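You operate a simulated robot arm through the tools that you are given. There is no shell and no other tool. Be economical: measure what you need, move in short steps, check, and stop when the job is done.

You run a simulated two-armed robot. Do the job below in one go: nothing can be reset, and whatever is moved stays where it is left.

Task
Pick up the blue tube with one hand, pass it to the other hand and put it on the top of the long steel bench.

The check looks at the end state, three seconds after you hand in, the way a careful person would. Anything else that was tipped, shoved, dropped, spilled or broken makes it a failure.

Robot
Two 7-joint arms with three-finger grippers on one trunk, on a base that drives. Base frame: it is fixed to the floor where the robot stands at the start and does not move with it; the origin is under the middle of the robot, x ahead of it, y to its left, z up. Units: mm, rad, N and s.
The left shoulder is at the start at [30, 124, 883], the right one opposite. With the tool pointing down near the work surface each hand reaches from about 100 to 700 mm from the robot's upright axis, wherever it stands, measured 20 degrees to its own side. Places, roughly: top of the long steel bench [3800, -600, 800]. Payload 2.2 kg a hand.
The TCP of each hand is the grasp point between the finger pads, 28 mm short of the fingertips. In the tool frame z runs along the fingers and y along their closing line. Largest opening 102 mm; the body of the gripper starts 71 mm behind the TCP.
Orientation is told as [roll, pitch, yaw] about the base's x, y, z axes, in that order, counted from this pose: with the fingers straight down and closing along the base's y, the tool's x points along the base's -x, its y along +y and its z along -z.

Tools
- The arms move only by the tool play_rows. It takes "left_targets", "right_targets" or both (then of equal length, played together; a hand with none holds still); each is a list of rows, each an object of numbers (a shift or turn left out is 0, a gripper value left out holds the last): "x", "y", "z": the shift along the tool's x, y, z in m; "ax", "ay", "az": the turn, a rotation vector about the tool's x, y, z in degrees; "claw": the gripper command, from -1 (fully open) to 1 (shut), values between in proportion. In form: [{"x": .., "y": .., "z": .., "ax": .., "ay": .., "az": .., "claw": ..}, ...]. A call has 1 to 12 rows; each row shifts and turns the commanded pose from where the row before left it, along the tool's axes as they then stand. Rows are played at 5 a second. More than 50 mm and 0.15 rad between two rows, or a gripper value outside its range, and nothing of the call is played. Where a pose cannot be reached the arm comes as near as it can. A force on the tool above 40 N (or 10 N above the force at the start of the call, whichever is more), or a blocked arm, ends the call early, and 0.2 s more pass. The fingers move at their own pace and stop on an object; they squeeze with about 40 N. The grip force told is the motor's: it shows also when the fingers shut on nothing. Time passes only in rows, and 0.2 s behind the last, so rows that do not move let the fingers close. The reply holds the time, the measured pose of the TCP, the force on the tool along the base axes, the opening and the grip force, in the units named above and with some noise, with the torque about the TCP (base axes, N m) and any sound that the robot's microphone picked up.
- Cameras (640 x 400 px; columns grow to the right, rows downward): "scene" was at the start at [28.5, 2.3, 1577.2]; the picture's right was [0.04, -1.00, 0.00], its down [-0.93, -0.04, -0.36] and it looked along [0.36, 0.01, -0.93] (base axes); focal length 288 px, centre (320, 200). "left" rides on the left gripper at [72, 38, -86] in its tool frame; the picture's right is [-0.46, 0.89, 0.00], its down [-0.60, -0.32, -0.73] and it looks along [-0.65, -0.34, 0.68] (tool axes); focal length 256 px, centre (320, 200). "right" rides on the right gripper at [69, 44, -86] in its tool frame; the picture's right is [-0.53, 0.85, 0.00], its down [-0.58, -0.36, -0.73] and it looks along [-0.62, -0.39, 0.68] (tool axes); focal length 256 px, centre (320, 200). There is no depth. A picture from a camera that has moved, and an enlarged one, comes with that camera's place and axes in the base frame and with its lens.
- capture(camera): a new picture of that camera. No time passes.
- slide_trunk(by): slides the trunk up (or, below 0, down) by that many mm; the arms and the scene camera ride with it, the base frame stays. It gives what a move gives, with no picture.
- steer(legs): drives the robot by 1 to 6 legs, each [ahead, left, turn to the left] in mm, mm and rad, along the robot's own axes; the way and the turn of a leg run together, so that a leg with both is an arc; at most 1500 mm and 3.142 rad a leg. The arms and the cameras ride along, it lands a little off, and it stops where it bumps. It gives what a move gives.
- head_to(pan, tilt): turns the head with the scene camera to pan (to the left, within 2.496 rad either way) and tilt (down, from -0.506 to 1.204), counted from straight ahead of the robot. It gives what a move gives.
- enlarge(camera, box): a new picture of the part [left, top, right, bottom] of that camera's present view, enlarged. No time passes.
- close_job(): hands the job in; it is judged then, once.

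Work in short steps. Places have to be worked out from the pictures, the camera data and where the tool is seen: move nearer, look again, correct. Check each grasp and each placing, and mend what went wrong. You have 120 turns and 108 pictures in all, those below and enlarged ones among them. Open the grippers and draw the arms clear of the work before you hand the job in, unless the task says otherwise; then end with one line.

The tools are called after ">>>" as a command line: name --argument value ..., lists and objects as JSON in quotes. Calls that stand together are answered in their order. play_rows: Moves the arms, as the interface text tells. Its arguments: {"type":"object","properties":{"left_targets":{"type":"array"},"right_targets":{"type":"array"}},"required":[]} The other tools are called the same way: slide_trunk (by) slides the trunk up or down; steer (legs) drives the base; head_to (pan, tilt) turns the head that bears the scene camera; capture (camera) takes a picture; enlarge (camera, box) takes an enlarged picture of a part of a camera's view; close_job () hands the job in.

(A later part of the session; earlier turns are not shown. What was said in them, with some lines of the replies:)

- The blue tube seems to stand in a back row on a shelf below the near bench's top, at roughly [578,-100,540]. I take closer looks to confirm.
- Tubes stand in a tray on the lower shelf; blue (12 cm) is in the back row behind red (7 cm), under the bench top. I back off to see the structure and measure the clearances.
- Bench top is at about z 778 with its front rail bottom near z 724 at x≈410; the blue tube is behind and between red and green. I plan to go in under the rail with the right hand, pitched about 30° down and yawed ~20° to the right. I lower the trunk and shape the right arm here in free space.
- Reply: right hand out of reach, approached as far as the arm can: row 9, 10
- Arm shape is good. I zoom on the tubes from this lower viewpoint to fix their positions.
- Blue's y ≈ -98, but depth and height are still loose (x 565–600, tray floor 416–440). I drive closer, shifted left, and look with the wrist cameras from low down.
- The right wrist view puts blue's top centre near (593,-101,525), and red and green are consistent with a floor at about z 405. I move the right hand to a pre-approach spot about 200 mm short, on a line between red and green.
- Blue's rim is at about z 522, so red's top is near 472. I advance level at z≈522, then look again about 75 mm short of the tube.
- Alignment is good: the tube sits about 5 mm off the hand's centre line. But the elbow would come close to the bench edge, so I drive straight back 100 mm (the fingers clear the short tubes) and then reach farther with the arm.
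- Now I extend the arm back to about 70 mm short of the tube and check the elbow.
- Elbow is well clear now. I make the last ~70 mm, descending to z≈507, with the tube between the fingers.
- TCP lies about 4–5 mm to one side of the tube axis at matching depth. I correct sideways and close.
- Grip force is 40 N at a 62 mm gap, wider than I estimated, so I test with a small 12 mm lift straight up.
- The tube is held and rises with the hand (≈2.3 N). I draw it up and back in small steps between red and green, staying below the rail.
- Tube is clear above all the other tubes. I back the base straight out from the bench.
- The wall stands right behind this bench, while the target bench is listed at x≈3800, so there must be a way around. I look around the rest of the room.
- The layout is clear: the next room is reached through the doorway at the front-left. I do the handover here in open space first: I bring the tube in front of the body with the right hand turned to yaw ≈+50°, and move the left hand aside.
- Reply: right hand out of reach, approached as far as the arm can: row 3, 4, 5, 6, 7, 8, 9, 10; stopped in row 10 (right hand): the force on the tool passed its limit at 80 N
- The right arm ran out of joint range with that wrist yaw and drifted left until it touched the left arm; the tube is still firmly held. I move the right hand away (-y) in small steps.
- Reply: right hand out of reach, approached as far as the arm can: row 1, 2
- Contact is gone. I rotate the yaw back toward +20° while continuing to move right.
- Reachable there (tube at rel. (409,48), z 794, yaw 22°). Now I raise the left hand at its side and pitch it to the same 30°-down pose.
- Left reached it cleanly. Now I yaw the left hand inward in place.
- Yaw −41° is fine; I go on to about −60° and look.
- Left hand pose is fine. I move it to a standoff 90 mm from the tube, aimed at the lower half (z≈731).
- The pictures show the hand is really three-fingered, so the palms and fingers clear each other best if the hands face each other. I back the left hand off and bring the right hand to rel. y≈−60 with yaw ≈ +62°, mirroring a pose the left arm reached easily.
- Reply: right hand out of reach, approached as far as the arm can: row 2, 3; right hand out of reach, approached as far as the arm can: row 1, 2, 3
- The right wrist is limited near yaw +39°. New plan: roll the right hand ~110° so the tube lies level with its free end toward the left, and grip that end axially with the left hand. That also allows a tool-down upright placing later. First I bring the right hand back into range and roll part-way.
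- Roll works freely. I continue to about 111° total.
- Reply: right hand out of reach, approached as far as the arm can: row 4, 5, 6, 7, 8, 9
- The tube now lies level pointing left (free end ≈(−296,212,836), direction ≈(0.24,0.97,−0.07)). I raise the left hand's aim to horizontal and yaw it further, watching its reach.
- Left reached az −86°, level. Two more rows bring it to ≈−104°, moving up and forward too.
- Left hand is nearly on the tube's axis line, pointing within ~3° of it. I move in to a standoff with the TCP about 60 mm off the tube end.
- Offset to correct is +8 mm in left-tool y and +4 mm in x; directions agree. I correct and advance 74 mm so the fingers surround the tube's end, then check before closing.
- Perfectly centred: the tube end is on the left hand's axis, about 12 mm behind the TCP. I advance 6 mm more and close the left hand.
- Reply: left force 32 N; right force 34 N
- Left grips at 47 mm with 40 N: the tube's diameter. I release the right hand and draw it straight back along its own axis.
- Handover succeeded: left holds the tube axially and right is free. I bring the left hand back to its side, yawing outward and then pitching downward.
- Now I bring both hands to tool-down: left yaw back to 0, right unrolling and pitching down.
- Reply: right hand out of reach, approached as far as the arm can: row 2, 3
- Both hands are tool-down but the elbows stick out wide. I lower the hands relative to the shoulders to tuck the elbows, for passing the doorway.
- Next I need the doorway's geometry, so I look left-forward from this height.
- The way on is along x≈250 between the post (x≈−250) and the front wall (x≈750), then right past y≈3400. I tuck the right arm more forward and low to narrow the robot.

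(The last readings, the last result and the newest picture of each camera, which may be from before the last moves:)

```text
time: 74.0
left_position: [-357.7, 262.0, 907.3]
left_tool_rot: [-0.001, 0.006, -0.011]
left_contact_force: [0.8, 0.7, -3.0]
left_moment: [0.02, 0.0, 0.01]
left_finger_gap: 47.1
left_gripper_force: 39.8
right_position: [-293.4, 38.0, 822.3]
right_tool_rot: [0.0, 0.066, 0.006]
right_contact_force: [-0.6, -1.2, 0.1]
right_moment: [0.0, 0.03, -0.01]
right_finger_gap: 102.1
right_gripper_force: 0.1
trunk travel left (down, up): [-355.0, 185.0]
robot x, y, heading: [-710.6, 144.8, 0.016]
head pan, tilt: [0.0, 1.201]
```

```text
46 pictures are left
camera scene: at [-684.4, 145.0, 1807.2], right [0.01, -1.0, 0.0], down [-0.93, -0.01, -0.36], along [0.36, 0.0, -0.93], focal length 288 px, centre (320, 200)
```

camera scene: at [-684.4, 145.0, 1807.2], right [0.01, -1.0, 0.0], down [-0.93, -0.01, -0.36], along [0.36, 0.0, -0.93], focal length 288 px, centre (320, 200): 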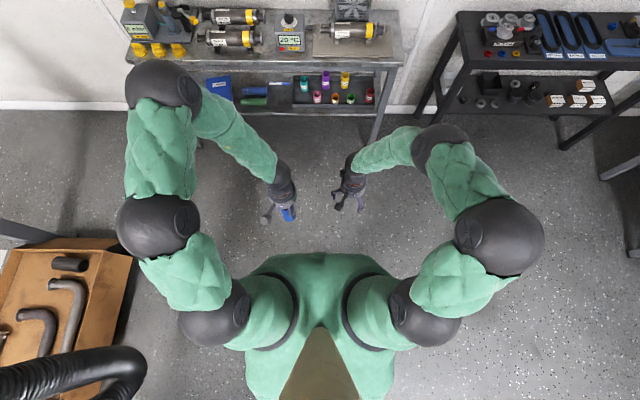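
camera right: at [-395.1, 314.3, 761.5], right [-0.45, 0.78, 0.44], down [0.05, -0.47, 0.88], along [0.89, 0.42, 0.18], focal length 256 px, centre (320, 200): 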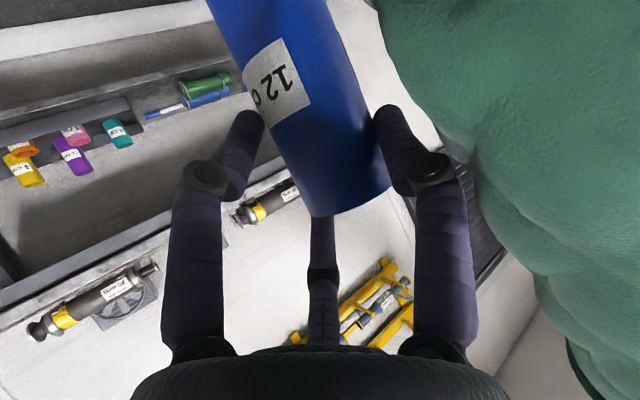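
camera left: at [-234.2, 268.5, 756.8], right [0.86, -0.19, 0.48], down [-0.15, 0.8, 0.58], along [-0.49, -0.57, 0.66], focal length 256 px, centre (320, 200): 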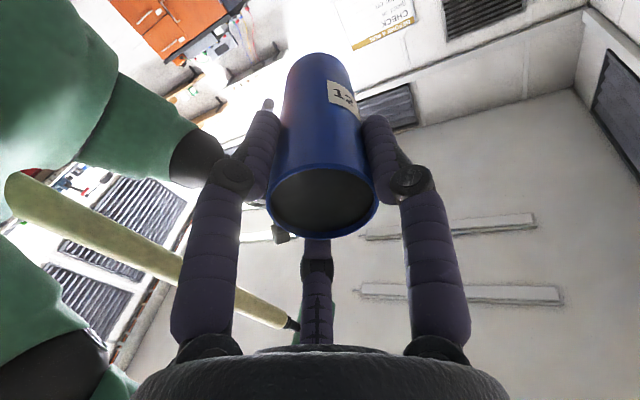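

Better. The gap between post and wall is ~950 mm, so I extend both hands farther forward and lower to narrow further.

>>> play_rows --left_targets '[{"x": -0.035, "z": 0.035}, {"x": -0.035, "z": 0.035}, {"x": -0.035, "z": 0.035}, {"x": -0.035, "z": 0.035}, {"x": -0.035, "z": 0.035}, {"x": -0.035, "z": 0.035}]' --right_targets '[{"x": -0.025, "z": 0.022}, {"x": -0.025, "z": 0.022}, {"x": -0.025, "z": 0.022}, {"x": -0.025, "z": 0.022}, {"x": -0.025, "z": 0.022}, {"x": -0.025, "z": 0.022}]'

>>> capture --camera "scene"

```text
time: 75.4
left_position: [-147.9, 258.2, 692.7]
left_tool_rot: [-0.002, 0.009, -0.011]
left_contact_force: [0.3, -0.3, -1.4]
left_moment: [-0.02, 0.04, -0.02]
left_finger_gap: 47.0
left_gripper_force: 39.7
right_position: [-147.8, 37.7, 681.0]
right_tool_rot: [-0.001, 0.066, 0.005]
right_contact_force: [0.7, 0.0, 0.9]
right_moment: [0.01, 0.02, -0.02]
right_finger_gap: 102.1
right_gripper_force: 0.1
trunk travel left (down, up): [-355.0, 185.0]
robot x, y, heading: [-713.6, 143.6, 0.012]
head pan, tilt: [0.0, 1.201]
```

```text
45 pictures are left
camera scene: at [-682.3, 145.0, 1807.1], right [0.01, -1.0, 0.0], down [-0.93, -0.01, -0.36], along [0.36, 0.0, -0.93], focal length 288 px, centre (320, 200)
```

scene: 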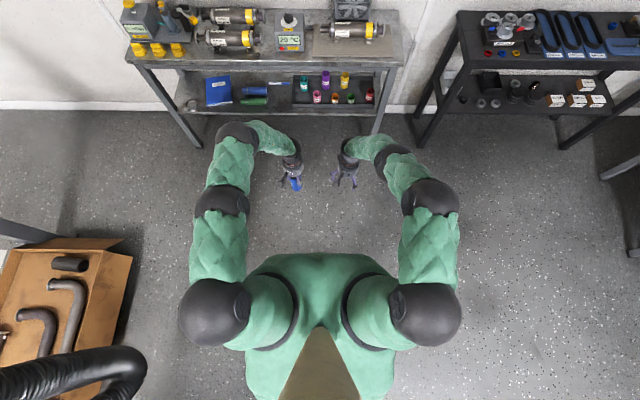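

Excellent travel pose (about ±330 mm wide). I drive forward a bit, then turn left 90°.

>>> steer --legs '[[460, 0, 0], [0, 0, 1.56]]'

>>> head_to --pan 0 --tilt 0.5

>>> capture --camera "scene"

```text
time: 82.0
left_position: [-371.7, 715.8, 694.8]
left_tool_rot: [-0.001, 0.008, 1.57]
left_contact_force: [0.6, 0.2, -2.8]
left_moment: [0.03, -0.02, -0.04]
left_finger_gap: 47.0
left_gripper_force: 40.0
right_position: [-149.8, 715.4, 680.6]
right_tool_rot: [-0.002, 0.066, 1.584]
right_contact_force: [-0.6, 0.4, -0.1]
right_moment: [-0.01, 0.0, 0.02]
right_finger_gap: 101.8
right_gripper_force: 0.0
trunk travel left (down, up): [-355.0, 185.0]
robot x, y, heading: [-252.0, 149.6, 1.59]
head pan, tilt: [0.0, 1.201]
```

```text
time: 83.1
left_position: [-371.4, 715.3, 694.2]
left_tool_rot: [-0.003, 0.007, 1.568]
left_contact_force: [0.0, -0.6, -2.9]
left_moment: [-0.05, 0.0, 0.01]
left_finger_gap: 46.9
left_gripper_force: 40.4
right_position: [-150.9, 715.8, 681.3]
right_tool_rot: [-0.002, 0.065, 1.582]
right_contact_force: [-0.1, 0.0, 0.1]
right_moment: [-0.01, 0.03, -0.01]
right_finger_gap: 102.2
right_gripper_force: 0.1
trunk travel left (down, up): [-355.0, 185.0]
robot x, y, heading: [-251.8, 148.0, 1.589]
head pan, tilt: [0.0, 0.499]
```

```text
44 pictures are left
camera scene: at [-251.4, 212.6, 1860.8], right [1.0, 0.02, 0.0], down [0.01, -0.48, -0.88], along [-0.02, 0.88, -0.48], focal length 288 px, centre (320, 200)
```

scene: 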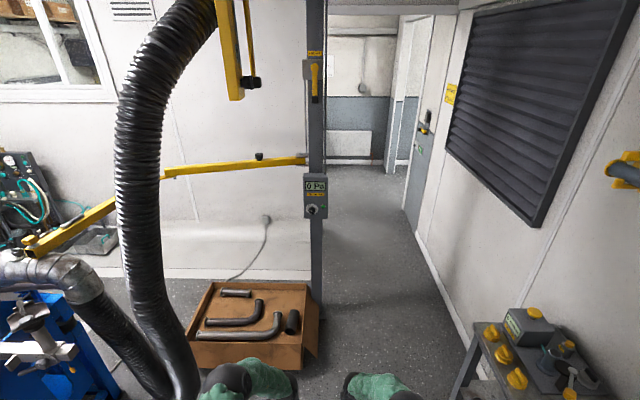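

The doorway is in the right-hand wall at x≈745, y≈3400–4550. I shift right to x≈80 and go forward to y≈1270.

>>> steer --legs '[[0, -330, -0.02], [1120, 0, 0]]'

>>> capture --camera "scene"

```text
time: 90.5
left_position: [-1.6, 1833.2, 695.5]
left_tool_rot: [-0.001, 0.007, 1.519]
left_contact_force: [0.8, 0.6, -2.4]
left_moment: [-0.02, -0.04, -0.01]
left_finger_gap: 46.8
left_gripper_force: 39.5
right_position: [217.9, 1822.0, 681.6]
right_tool_rot: [-0.002, 0.066, 1.533]
right_contact_force: [0.6, 0.8, 0.0]
right_moment: [-0.02, 0.0, 0.0]
right_finger_gap: 102.2
right_gripper_force: 0.0
trunk travel left (down, up): [-355.0, 185.0]
robot x, y, heading: [86.1, 1262.8, 1.541]
head pan, tilt: [0.0, 0.499]
```

```text
43 pictures are left
camera scene: at [93.7, 1325.4, 1860.8], right [1.0, -0.03, 0.0], down [-0.01, -0.48, -0.88], along [0.03, 0.88, -0.48], focal length 288 px, centre (320, 200)
```

scene: 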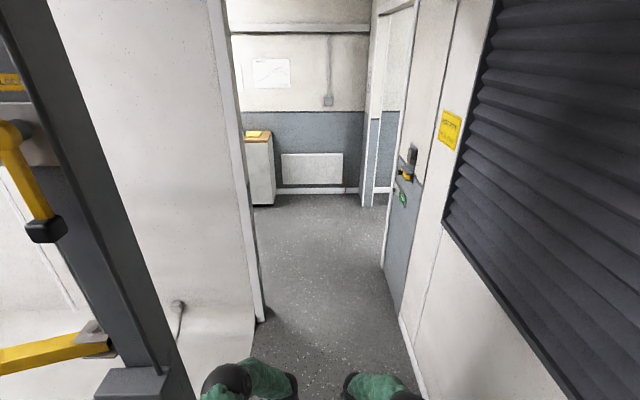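

Hall is clear: the doorway on the right is centred near y≈3980, about 1200 mm wide. I go diagonally past the post, then up the hall to y≈3980.

>>> steer --legs '[[300, -150, 0.03], [1300, 0, 0], [1110, 0, 0]]'

>>> head_to --pan -1.4 --tilt 0.4

>>> capture --camera "scene"

```text
time: 104.2
left_position: [141.5, 4553.6, 695.3]
left_tool_rot: [-0.001, 0.007, 1.536]
left_contact_force: [0.2, -0.2, -3.3]
left_moment: [0.04, 0.0, -0.02]
left_finger_gap: 46.8
left_gripper_force: 39.5
right_position: [362.2, 4546.4, 680.7]
right_tool_rot: [-0.001, 0.067, 1.552]
right_contact_force: [-0.3, -1.0, -0.6]
right_moment: [-0.05, -0.01, 0.03]
right_finger_gap: 102.0
right_gripper_force: 0.2
trunk travel left (down, up): [-355.0, 185.0]
robot x, y, heading: [241.8, 3984.9, 1.56]
head pan, tilt: [0.0, 0.499]
```

```text
time: 105.8
left_position: [142.0, 4554.2, 693.9]
left_tool_rot: [-0.001, 0.006, 1.537]
left_contact_force: [1.0, -0.2, -2.3]
left_moment: [0.03, 0.01, 0.03]
left_finger_gap: 46.7
left_gripper_force: 39.8
right_position: [362.2, 4546.7, 682.2]
right_tool_rot: [-0.001, 0.067, 1.55]
right_contact_force: [-0.2, 0.6, 0.3]
right_moment: [-0.02, 0.02, 0.0]
right_finger_gap: 102.2
right_gripper_force: 0.1
trunk travel left (down, up): [-355.0, 185.0]
robot x, y, heading: [238.2, 3987.4, 1.561]
head pan, tilt: [-1.4, 0.4]
```

```text
42 pictures are left
camera scene: at [335.6, 3971.1, 1870.0], right [0.16, -0.99, 0.0], down [-0.38, -0.06, -0.92], along [0.91, 0.15, -0.39], focal length 288 px, centre (320, 200)
```

scene: 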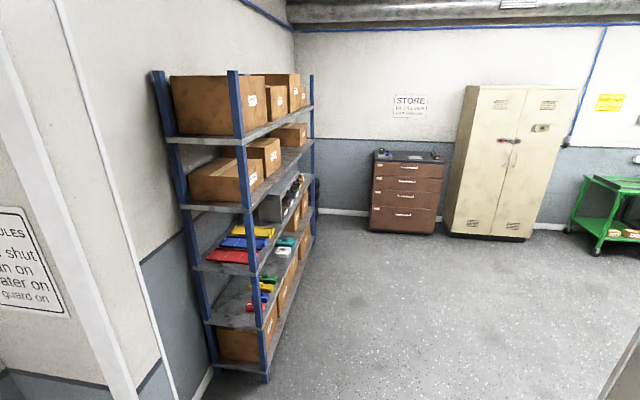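

The next room is open, with a rack on its left side (y>4550). I turn right to heading 0 and drive through the doorway.

>>> steer --legs '[[0, 0, -1.56], [1400, 0, 0]]'

>>> head_to --pan -1.1 --tilt 0.35

>>> capture --camera "scene"

```text
time: 116.5
left_position: [2204.2, 4088.1, 694.4]
left_tool_rot: [-0.002, 0.008, -0.029]
left_contact_force: [-0.7, -0.5, -3.4]
left_moment: [0.02, 0.04, 0.02]
left_finger_gap: 47.1
left_gripper_force: 40.2
right_position: [2201.1, 3868.0, 680.8]
right_tool_rot: [-0.002, 0.066, -0.013]
right_contact_force: [0.5, 0.1, 0.5]
right_moment: [0.0, 0.01, -0.03]
right_finger_gap: 102.2
right_gripper_force: 0.2
trunk travel left (down, up): [-355.0, 185.0]
robot x, y, heading: [1636.0, 3984.3, -0.008]
head pan, tilt: [-1.4, 0.4]
```

```text
time: 117.3
left_position: [2205.7, 4087.6, 694.4]
left_tool_rot: [-0.002, 0.007, -0.028]
left_contact_force: [-0.1, -0.4, -1.3]
left_moment: [-0.01, 0.0, 0.0]
left_finger_gap: 46.7
left_gripper_force: 39.5
right_position: [2200.3, 3867.5, 680.5]
right_tool_rot: [-0.002, 0.064, -0.013]
right_contact_force: [-0.1, -0.5, 0.1]
right_moment: [0.02, 0.0, -0.02]
right_finger_gap: 102.0
right_gripper_force: 0.1
trunk travel left (down, up): [-355.0, 185.0]
robot x, y, heading: [1636.5, 3986.2, -0.007]
head pan, tilt: [-1.1, 0.351]
```

```text
41 pictures are left
camera scene: at [1653.3, 3902.3, 1874.5], right [-0.89, -0.45, 0.0], down [-0.15, 0.31, -0.94], along [0.42, -0.84, -0.34], focal length 288 px, centre (320, 200)
```

scene: 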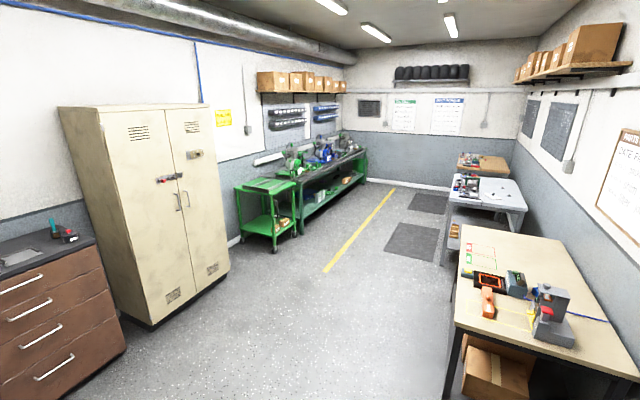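

The long bench is on the left: green legs, grey top, front edge x≈3550, y≈650 to −2600. I drive to x≈2640, turn to face −y, and go down the aisle.

>>> steer --legs '[[1000, 0, 0], [0, 0, -1.563], [1500, 0, 0], [1500, 0, 0]]'

>>> head_to --pan 0.7 --tilt 0.5

>>> capture --camera "scene"

```text
time: 140.4
left_position: [2653.4, 403.5, 694.7]
left_tool_rot: [-0.003, 0.007, -1.612]
left_contact_force: [0.8, -0.4, -2.4]
left_moment: [0.0, 0.04, 0.02]
left_finger_gap: 46.8
left_gripper_force: 39.9
right_position: [2434.4, 411.0, 681.6]
right_tool_rot: [-0.002, 0.067, -1.596]
right_contact_force: [0.5, 0.6, -0.7]
right_moment: [-0.01, 0.0, -0.01]
right_finger_gap: 102.3
right_gripper_force: 0.1
trunk travel left (down, up): [-355.0, 185.0]
robot x, y, heading: [2555.1, 969.6, -1.59]
head pan, tilt: [-1.1, 0.351]
```

```text
time: 142.2
left_position: [2653.8, 404.5, 694.8]
left_tool_rot: [-0.003, 0.007, -1.613]
left_contact_force: [-0.3, 0.4, -1.7]
left_moment: [0.01, -0.01, 0.01]
left_finger_gap: 46.8
left_gripper_force: 39.4
right_position: [2434.6, 411.5, 680.7]
right_tool_rot: [-0.002, 0.066, -1.596]
right_contact_force: [-0.1, 0.3, -0.2]
right_moment: [-0.02, 0.02, 0.02]
right_finger_gap: 101.9
right_gripper_force: 0.2
trunk travel left (down, up): [-355.0, 185.0]
robot x, y, heading: [2556.3, 970.2, -1.591]
head pan, tilt: [0.7, 0.499]
```

```text
40 pictures are left
camera scene: at [2617.5, 930.7, 1860.8], right [-0.78, -0.63, 0.0], down [-0.3, 0.37, -0.88], along [0.55, -0.68, -0.48], focal length 288 px, centre (320, 200)
```

scene: 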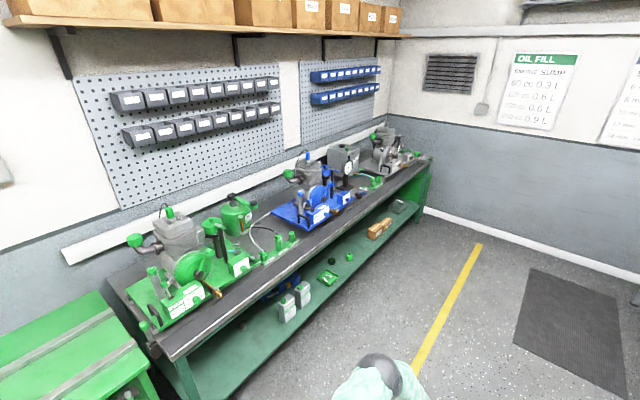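

The bench matches (front edge x≈3490, y 754 to −2008, top ≈800). I drive on to y≈−250, turn left to face it, and look for a free spot.

>>> steer --legs '[[1200, 0, 0.02], [0, 0, 1.57]]'

>>> head_to --pan 0 --tilt 0.65

>>> capture --camera "scene"

```text
time: 152.0
left_position: [3123.3, -92.0, 695.5]
left_tool_rot: [-0.003, 0.007, 0.011]
left_contact_force: [-0.2, -0.3, -2.3]
left_moment: [0.02, 0.0, -0.01]
left_finger_gap: 46.9
left_gripper_force: 40.3
right_position: [3126.3, -312.3, 681.2]
right_tool_rot: [-0.002, 0.067, 0.022]
right_contact_force: [0.2, 0.0, -0.4]
right_moment: [-0.01, -0.02, -0.02]
right_finger_gap: 102.2
right_gripper_force: 0.0
trunk travel left (down, up): [-355.0, 185.0]
robot x, y, heading: [2558.5, -219.2, 0.032]
head pan, tilt: [0.7, 0.499]
```

```text
time: 153.1
left_position: [3123.1, -92.2, 696.0]
left_tool_rot: [-0.002, 0.008, 0.009]
left_contact_force: [0.1, -0.3, -2.5]
left_moment: [0.01, 0.0, -0.03]
left_finger_gap: 46.7
left_gripper_force: 40.3
right_position: [3127.3, -311.9, 681.5]
right_tool_rot: [-0.002, 0.065, 0.022]
right_contact_force: [0.8, -0.1, 0.3]
right_moment: [0.0, -0.01, -0.01]
right_finger_gap: 101.9
right_gripper_force: 0.1
trunk travel left (down, up): [-355.0, 185.0]
robot x, y, heading: [2561.8, -215.0, 0.03]
head pan, tilt: [0.0, 0.649]
```

```text
39 pictures are left
camera scene: at [2620.9, -214.4, 1847.5], right [0.03, -1.0, 0.0], down [-0.6, -0.02, -0.8], along [0.8, 0.03, -0.6], focal length 288 px, centre (320, 200)
```

scene: 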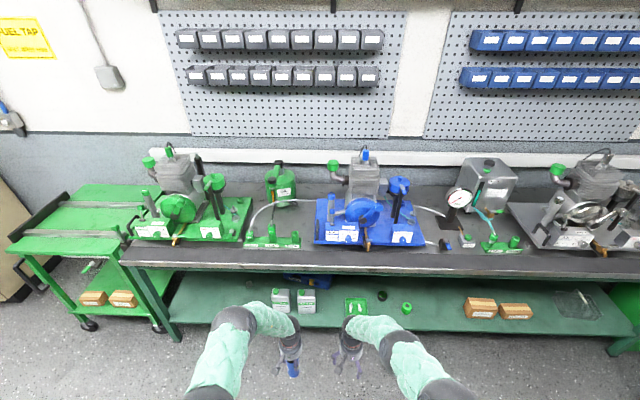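

>>> enlarge --camera "scene" --box '[220, 170, 420, 295]'

>>> enlarge --camera "scene" --box '[400, 170, 600, 295]'

```text
3.20 times, centred on (320, 232) of scene
camera zoom: at [2620.9, -214.4, 1847.5], right [0.03, -1.0, 0.0], down [-0.6, -0.02, -0.8], along [0.8, 0.03, -0.6], focal length 920 px, centre (320, 96)
```

zoom: 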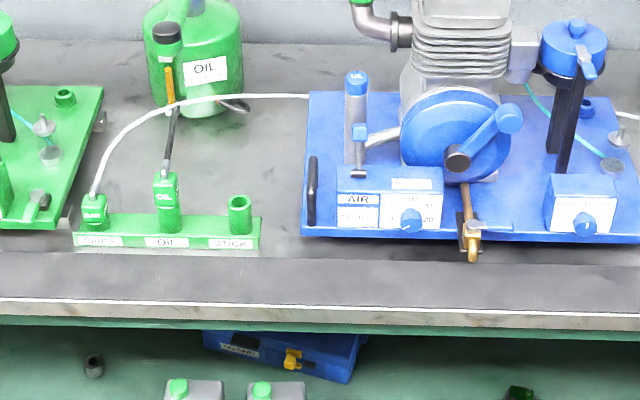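

```text
3.20 times, centred on (500, 232) of scene
camera zoom: at [2620.9, -214.4, 1847.5], right [0.03, -1.0, 0.0], down [-0.6, -0.02, -0.8], along [0.8, 0.03, -0.6], focal length 920 px, centre (-256, 96)
```

zoom: 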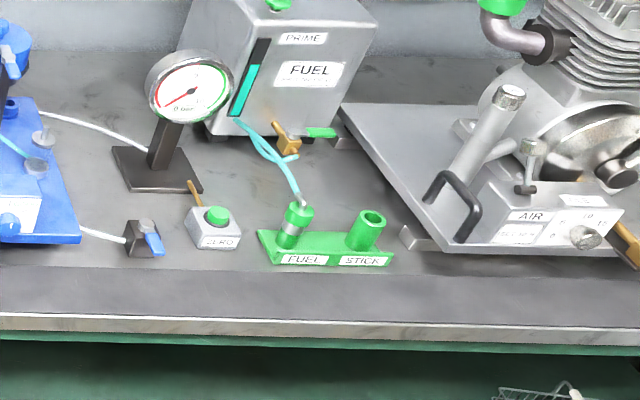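

A clear ~100 mm wide dark strip runs along the front of the bench top (x≈3511–3609); I'll stand the tube there at about (3558, −118), between the oil stand and the blue machine. First I raise the trunk, lift the left hand and retract the right.

>>> slide_trunk --by 180

>>> play_rows --left_targets '[{"z": -0.035}, {"z": -0.035}, {}, {}, {}]' --right_targets '[{"x": 0.045, "z": -0.01}, {"x": 0.045, "z": -0.01}, {"x": 0.045, "z": -0.01}, {"x": 0.045, "z": -0.01}, {"x": 0.045, "z": -0.01}]'

>>> capture --camera "left"

>>> head_to --pan 0 --tilt 0.9

>>> capture --camera "scene"

```text
time: 155.1
left_position: [3123.6, -91.2, 874.0]
left_tool_rot: [-0.002, 0.006, 0.008]
left_contact_force: [-0.3, -0.6, -1.7]
left_moment: [0.03, 0.01, -0.04]
left_finger_gap: 46.8
left_gripper_force: 39.8
right_position: [3127.4, -313.2, 861.6]
right_tool_rot: [-0.002, 0.067, 0.024]
right_contact_force: [-0.6, -0.3, 0.0]
right_moment: [-0.01, -0.01, -0.02]
right_finger_gap: 102.0
right_gripper_force: 0.1
trunk travel left (down, up): [-535.0, 5.0]
robot x, y, heading: [2563.5, -215.5, 0.029]
head pan, tilt: [0.0, 0.649]
```

```text
time: 156.3
left_position: [3123.2, -92.9, 946.5]
left_tool_rot: [-0.001, 0.007, 0.008]
left_contact_force: [-0.1, -1.0, -2.0]
left_moment: [0.0, -0.05, -0.01]
left_finger_gap: 46.7
left_gripper_force: 39.5
right_position: [2906.3, -318.9, 926.9]
right_tool_rot: [-0.002, 0.065, 0.023]
right_contact_force: [-0.1, -0.1, -0.1]
right_moment: [0.01, -0.03, 0.01]
right_finger_gap: 102.0
right_gripper_force: 0.1
trunk travel left (down, up): [-535.0, 5.0]
robot x, y, heading: [2561.9, -223.0, 0.035]
head pan, tilt: [0.0, 0.649]
```

```text
36 pictures are left
camera left: at [3051.1, -55.3, 1033.5], right [0.46, 0.89, 0.0], down [0.61, -0.31, 0.73], along [0.65, -0.34, -0.69], focal length 256 px, centre (320, 200)
```

left: 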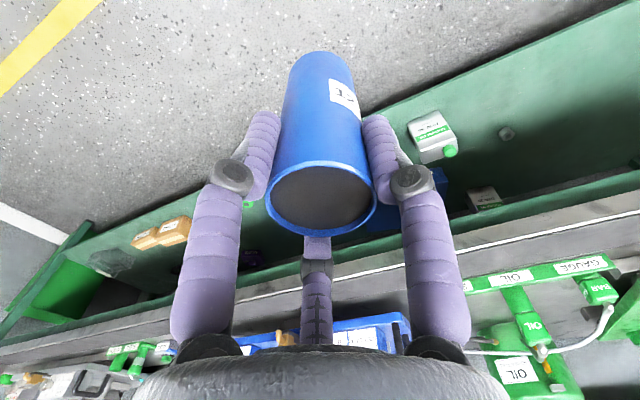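

```text
time: 157.1
left_position: [3124.2, -92.0, 944.5]
left_tool_rot: [0.0, 0.005, 0.009]
left_contact_force: [0.4, -0.8, -2.4]
left_moment: [-0.02, 0.01, 0.05]
left_finger_gap: 47.1
left_gripper_force: 40.2
right_position: [2908.7, -319.0, 924.5]
right_tool_rot: [-0.001, 0.067, 0.022]
right_contact_force: [0.4, 0.0, 0.3]
right_moment: [-0.03, -0.02, 0.0]
right_finger_gap: 102.1
right_gripper_force: 0.0
trunk travel left (down, up): [-535.0, 5.0]
robot x, y, heading: [2558.6, -218.4, 0.033]
head pan, tilt: [0.0, 0.901]
```

```text
35 pictures are left
camera scene: at [2610.2, -214.9, 2007.0], right [0.03, -1.0, 0.0], down [-0.78, -0.02, -0.62], along [0.62, 0.02, -0.78], focal length 288 px, centre (320, 200)
```

scene: 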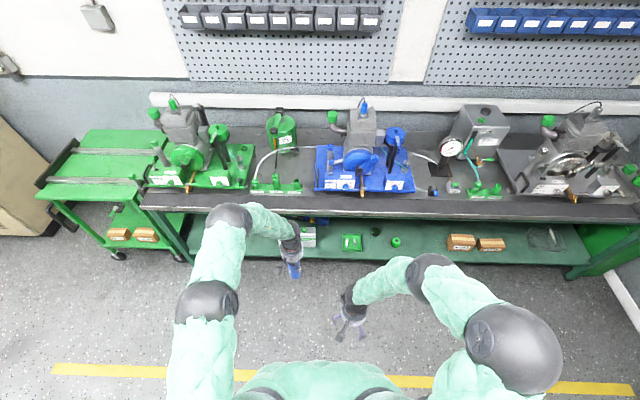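

The tube is aligned with the tool axis within ~2°, its bottom about 111 mm below the TCP. I raise the left hand a further 45 mm for safety and drive forward 400 mm.

>>> play_rows --left_targets '[{"z": -0.045}]'

>>> steer --legs '[[400, 0, -0.03]]'

>>> capture --camera "scene"

>>> capture --camera "left"

```text
time: 157.5
left_position: [3122.3, -93.0, 990.9]
left_tool_rot: [-0.002, 0.007, 0.007]
left_contact_force: [-0.5, -1.3, -2.2]
left_moment: [0.01, -0.01, 0.01]
left_finger_gap: 46.7
left_gripper_force: 40.1
right_position: [2906.6, -318.6, 925.3]
right_tool_rot: [-0.001, 0.063, 0.023]
right_contact_force: [-0.7, 0.8, 0.1]
right_moment: [0.0, -0.01, -0.01]
right_finger_gap: 101.7
right_gripper_force: 0.0
trunk travel left (down, up): [-535.0, 5.0]
robot x, y, heading: [2560.9, -218.9, 0.031]
head pan, tilt: [0.0, 0.901]
```

```text
time: 160.0
left_position: [3529.2, -99.7, 988.8]
left_tool_rot: [-0.003, 0.007, -0.018]
left_contact_force: [0.3, 0.2, -2.3]
left_moment: [0.0, 0.0, 0.02]
left_finger_gap: 46.7
left_gripper_force: 39.8
right_position: [3306.2, -320.2, 924.9]
right_tool_rot: [-0.001, 0.066, -0.003]
right_contact_force: [-0.3, -0.1, -0.2]
right_moment: [-0.02, -0.02, 0.0]
right_finger_gap: 101.7
right_gripper_force: 0.1
trunk travel left (down, up): [-535.0, 5.0]
robot x, y, heading: [2962.2, -209.3, 0.009]
head pan, tilt: [0.0, 0.901]
```

```text
34 pictures are left
camera scene: at [3011.9, -208.3, 2007.0], right [0.01, -1.0, 0.0], down [-0.78, -0.01, -0.62], along [0.62, 0.0, -0.78], focal length 288 px, centre (320, 200)
```

scene: 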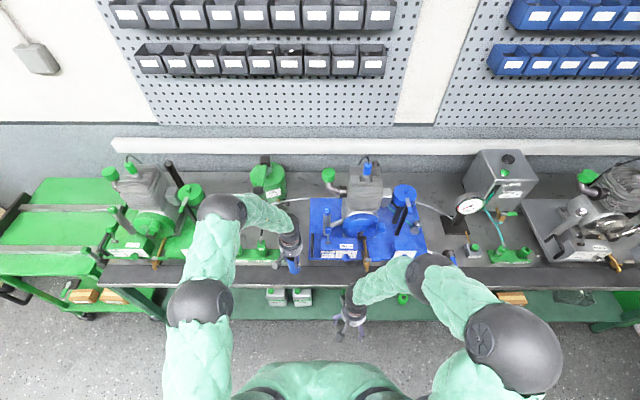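

```text
33 pictures are left
camera left: at [3457.2, -60.2, 1077.0], right [0.48, 0.88, -0.01], down [0.6, -0.33, 0.73], along [0.64, -0.35, -0.69], focal length 256 px, centre (320, 200)
```

left: 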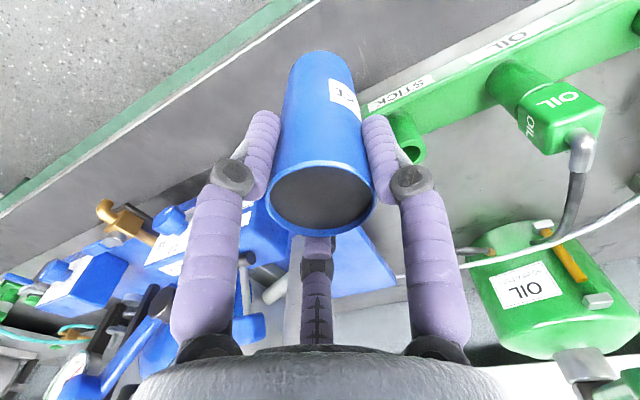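

The tube's foot is over the dark strip about 39 mm behind the front edge. I move in 22 mm more and 10 mm right, then lower by 60 mm.

>>> play_rows --left_targets '[{"x": -0.022, "y": -0.01}, {"z": 0.03}, {"z": 0.03}]'

>>> capture --camera "left"

>>> enlarge --camera "scene" --box '[210, 200, 370, 300]'

```text
time: 160.8
left_position: [3549.6, -109.5, 928.1]
left_tool_rot: [-0.002, 0.007, -0.015]
left_contact_force: [1.0, -0.2, -2.3]
left_moment: [-0.04, 0.02, 0.0]
left_finger_gap: 46.8
left_gripper_force: 40.5
right_position: [3307.1, -318.7, 924.9]
right_tool_rot: [-0.003, 0.067, -0.001]
right_contact_force: [0.5, -0.6, 0.3]
right_moment: [0.01, 0.01, -0.04]
right_finger_gap: 102.3
right_gripper_force: 0.1
trunk travel left (down, up): [-535.0, 5.0]
robot x, y, heading: [2965.5, -209.0, 0.002]
head pan, tilt: [0.0, 0.901]
```

```text
32 pictures are left
camera left: at [3478.4, -69.6, 1016.0], right [0.48, 0.88, -0.01], down [0.6, -0.33, 0.73], along [0.64, -0.35, -0.69], focal length 256 px, centre (320, 200)
```

left: 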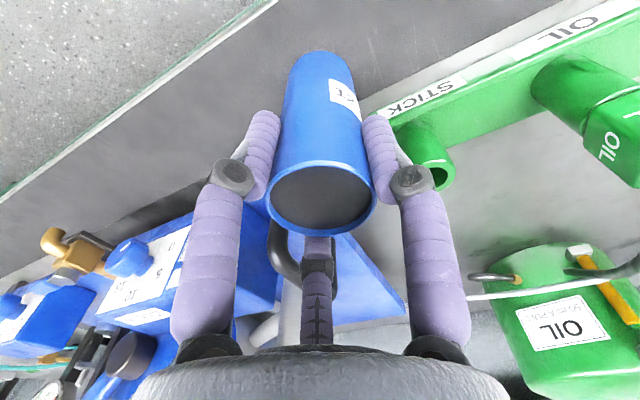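

```text
4.00 times, centred on (290, 250) of scene
camera zoom: at [3011.9, -208.2, 2006.9], right [0.01, -1.0, 0.0], down [-0.78, -0.01, -0.62], along [0.62, 0.0, -0.78], focal length 1150 px, centre (440, 0)
```

zoom: 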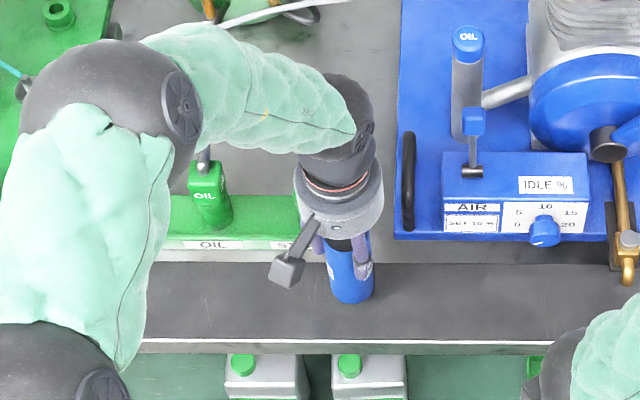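

Tube is centred over the clear strip. I lower in small steps, watching for contact.

>>> play_rows --left_targets '[{"z": 0.006}, {"z": 0.004}, {}]'

>>> play_rows --left_targets '[{"z": 0.003}, {"z": 0.002}, {}]'

```text
time: 161.6
left_position: [3549.0, -109.9, 918.4]
left_tool_rot: [-0.002, 0.008, -0.016]
left_contact_force: [-0.4, 0.5, -2.5]
left_moment: [0.01, -0.01, 0.0]
left_finger_gap: 47.1
left_gripper_force: 40.2
right_position: [3305.4, -320.4, 926.4]
right_tool_rot: [-0.001, 0.067, -0.002]
right_contact_force: [-0.3, 0.2, 0.1]
right_moment: [0.0, 0.0, -0.01]
right_finger_gap: 101.9
right_gripper_force: 0.2
trunk travel left (down, up): [-535.0, 5.0]
robot x, y, heading: [2961.3, -209.4, 0.007]
head pan, tilt: [0.0, 0.901]
```

```text
time: 162.4
left_position: [3547.9, -110.6, 914.4]
left_tool_rot: [-0.001, 0.005, -0.019]
left_contact_force: [0.3, -0.2, -2.0]
left_moment: [0.0, 0.01, -0.01]
left_finger_gap: 46.8
left_gripper_force: 40.2
right_position: [3305.8, -321.1, 926.2]
right_tool_rot: [-0.002, 0.068, -0.002]
right_contact_force: [-0.5, -1.1, 0.1]
right_moment: [0.0, 0.04, 0.0]
right_finger_gap: 102.2
right_gripper_force: 0.1
trunk travel left (down, up): [-535.0, 5.0]
robot x, y, heading: [2963.1, -211.8, 0.01]
head pan, tilt: [0.0, 0.901]
```

>>> play_rows --left_targets '[{"z": 0.002}, {"z": 0.002}, {}]'

>>> play_rows --left_targets '[{"z": 0.002}, {"z": 0.002}, {}]'

```text
time: 163.2
left_position: [3549.4, -109.4, 909.8]
left_tool_rot: [-0.002, 0.006, -0.017]
left_contact_force: [0.0, 0.7, -2.2]
left_moment: [-0.04, 0.03, 0.01]
left_finger_gap: 46.5
left_gripper_force: 39.5
right_position: [3306.0, -319.8, 924.7]
right_tool_rot: [-0.004, 0.067, 0.0]
right_contact_force: [0.4, -0.3, 0.2]
right_moment: [0.0, -0.01, -0.01]
right_finger_gap: 102.0
right_gripper_force: 0.0
trunk travel left (down, up): [-535.0, 5.0]
robot x, y, heading: [2961.5, -205.3, 0.005]
head pan, tilt: [0.0, 0.901]
```

```text
time: 164.0
left_position: [3548.0, -109.4, 911.4]
left_tool_rot: [-0.001, 0.001, -0.015]
left_contact_force: [-8.3, -1.3, 30.8]
left_moment: [0.02, 0.18, 0.01]
left_finger_gap: 47.2
left_gripper_force: 39.7
right_position: [3303.5, -320.1, 926.3]
right_tool_rot: [-0.001, 0.064, -0.001]
right_contact_force: [-0.3, 0.6, 0.4]
right_moment: [0.02, 0.0, 0.02]
right_finger_gap: 102.0
right_gripper_force: 0.1
trunk travel left (down, up): [-535.0, 5.0]
robot x, y, heading: [2965.9, -207.2, 0.012]
head pan, tilt: [0.0, 0.901]
```

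Contact felt at TCP z≈910 (31 N). I ease up 3 mm to relieve the load, then check.

>>> play_rows --left_targets '[{"z": -0.003}, {}]'

>>> enlarge --camera "scene" --box '[210, 200, 370, 300]'

```text
time: 164.6
left_position: [3549.1, -109.8, 908.9]
left_tool_rot: [-0.002, 0.006, -0.019]
left_contact_force: [-0.5, 0.3, 13.8]
left_moment: [0.11, -0.26, -0.01]
left_finger_gap: 46.7
left_gripper_force: 40.3
right_position: [3304.8, -319.8, 925.8]
right_tool_rot: [-0.002, 0.063, -0.001]
right_contact_force: [-0.4, 0.3, -0.6]
right_moment: [0.0, 0.0, -0.03]
right_finger_gap: 102.0
right_gripper_force: 0.1
trunk travel left (down, up): [-535.0, 5.0]
robot x, y, heading: [2960.4, -207.2, 0.007]
head pan, tilt: [0.0, 0.901]
```

```text
4.00 times, centred on (290, 250) of scene
camera zoom: at [3009.8, -208.5, 2006.9], right [0.01, -1.0, 0.0], down [-0.78, -0.01, -0.62], along [0.62, 0.0, -0.78], focal length 1150 px, centre (440, 0)
```

zoom: 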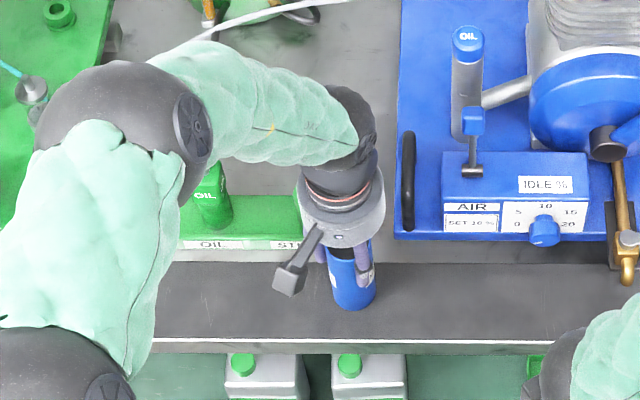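

Tube rests on the bench with a light load. I open the left hand gently in two stages.

>>> play_rows --left_targets '[{"claw": 0.0}, {"claw": -0.1}, {"claw": -0.3}, {"claw": -0.6}, {"claw": -1}, {}, {}]'

>>> capture --camera "left"

```text
time: 166.2
left_position: [3549.6, -109.8, 909.3]
left_tool_rot: [0.0, 0.008, -0.018]
left_contact_force: [-0.1, -0.6, 0.1]
left_moment: [0.02, -0.04, 0.0]
left_finger_gap: 102.1
left_gripper_force: 0.2
right_position: [3305.8, -320.2, 925.1]
right_tool_rot: [0.0, 0.065, -0.003]
right_contact_force: [-0.3, 0.4, -0.4]
right_moment: [0.02, -0.02, 0.03]
right_finger_gap: 102.1
right_gripper_force: 0.0
trunk travel left (down, up): [-535.0, 5.0]
robot x, y, heading: [2962.6, -209.0, 0.011]
head pan, tilt: [0.0, 0.901]
```

```text
29 pictures are left
camera left: at [3478.4, -70.6, 997.1], right [0.48, 0.88, -0.01], down [0.6, -0.33, 0.73], along [0.64, -0.35, -0.69], focal length 256 px, centre (320, 200)
```

left: 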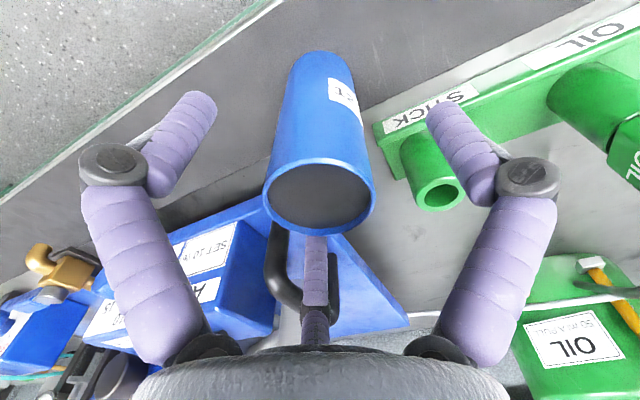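

Tube stands free between the open fingers. I rise straight up, clear of it.

>>> play_rows --left_targets '[{"z": -0.02}, {"z": -0.04}, {"z": -0.04}, {"z": -0.04}, {"z": -0.04}]'

>>> capture --camera "left"

```text
time: 167.4
left_position: [3551.0, -110.6, 1090.3]
left_tool_rot: [-0.003, 0.009, -0.016]
left_contact_force: [-0.2, 0.2, 0.4]
left_moment: [0.02, -0.02, 0.02]
left_finger_gap: 102.2
left_gripper_force: 0.0
right_position: [3305.1, -319.4, 926.3]
right_tool_rot: [-0.003, 0.065, -0.002]
right_contact_force: [0.5, -0.6, 0.7]
right_moment: [0.02, -0.02, 0.0]
right_finger_gap: 102.3
right_gripper_force: 0.0
trunk travel left (down, up): [-535.0, 5.0]
robot x, y, heading: [2962.9, -208.4, 0.005]
head pan, tilt: [0.0, 0.901]
```

```text
28 pictures are left
camera left: at [3479.0, -72.0, 1178.2], right [0.48, 0.88, -0.01], down [0.6, -0.33, 0.73], along [0.64, -0.35, -0.69], focal length 256 px, centre (320, 200)
```

left: 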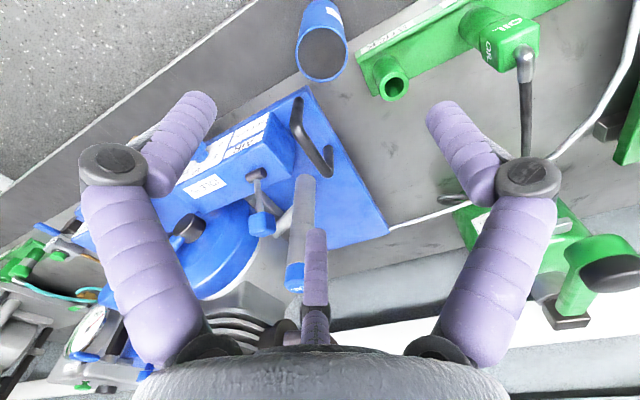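

The tube stands upright and the hand is well above it. I back the robot off and take a last look.

>>> steer --legs '[[-450, 0, 0]]'

>>> head_to --pan 0 --tilt 0.7

>>> enlarge --camera "scene" --box '[180, 150, 500, 350]'

```text
time: 170.1
left_position: [3102.2, -114.1, 1089.6]
left_tool_rot: [-0.002, 0.006, -0.015]
left_contact_force: [-0.3, 0.3, -0.5]
left_moment: [-0.01, 0.0, 0.02]
left_finger_gap: 101.9
left_gripper_force: 0.1
right_position: [2858.7, -322.1, 925.6]
right_tool_rot: [-0.003, 0.067, 0.002]
right_contact_force: [0.8, 0.4, 0.0]
right_moment: [0.01, -0.02, 0.04]
right_finger_gap: 102.1
right_gripper_force: 0.1
trunk travel left (down, up): [-535.0, 5.0]
robot x, y, heading: [2512.8, -212.9, 0.007]
head pan, tilt: [0.0, 0.901]
```

```text
time: 170.8
left_position: [3102.2, -113.7, 1089.8]
left_tool_rot: [-0.001, 0.007, -0.015]
left_contact_force: [-0.4, 0.0, -0.6]
left_moment: [-0.01, 0.0, -0.03]
left_finger_gap: 101.9
left_gripper_force: 0.0
right_position: [2857.5, -323.4, 926.3]
right_tool_rot: [-0.002, 0.067, 0.0]
right_contact_force: [-0.2, -1.0, 0.1]
right_moment: [-0.01, -0.02, 0.01]
right_finger_gap: 102.1
right_gripper_force: 0.1
trunk travel left (down, up): [-535.0, 5.0]
robot x, y, heading: [2514.9, -213.0, 0.008]
head pan, tilt: [0.0, 0.7]
```

```text
2.00 times, centred on (340, 250) of scene
camera zoom: at [2572.2, -211.5, 2023.1], right [0.01, -1.0, 0.0], down [-0.64, -0.01, -0.76], along [0.76, 0.01, -0.64], focal length 575 px, centre (280, 100)
```

zoom: 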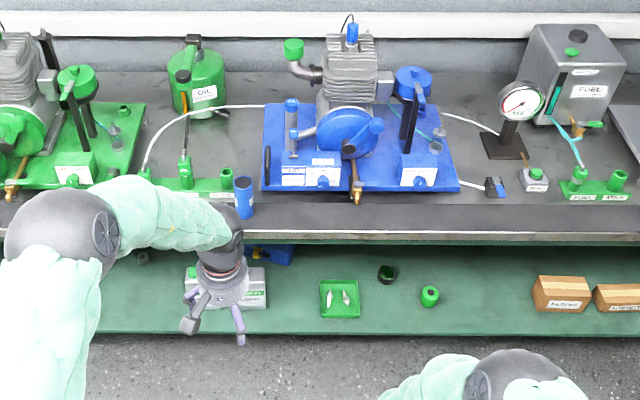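

The blue tube stands upright on the bench top, both grippers are open and clear, and everything around it looks undisturbed. I hand in the job.

>>> close_job

```text
The job is handed in.
```

I picked up the blue tube with the right hand and passed it to the left in the air. It now stands upright on top of the long steel bench, and nothing else was knocked over or moved.
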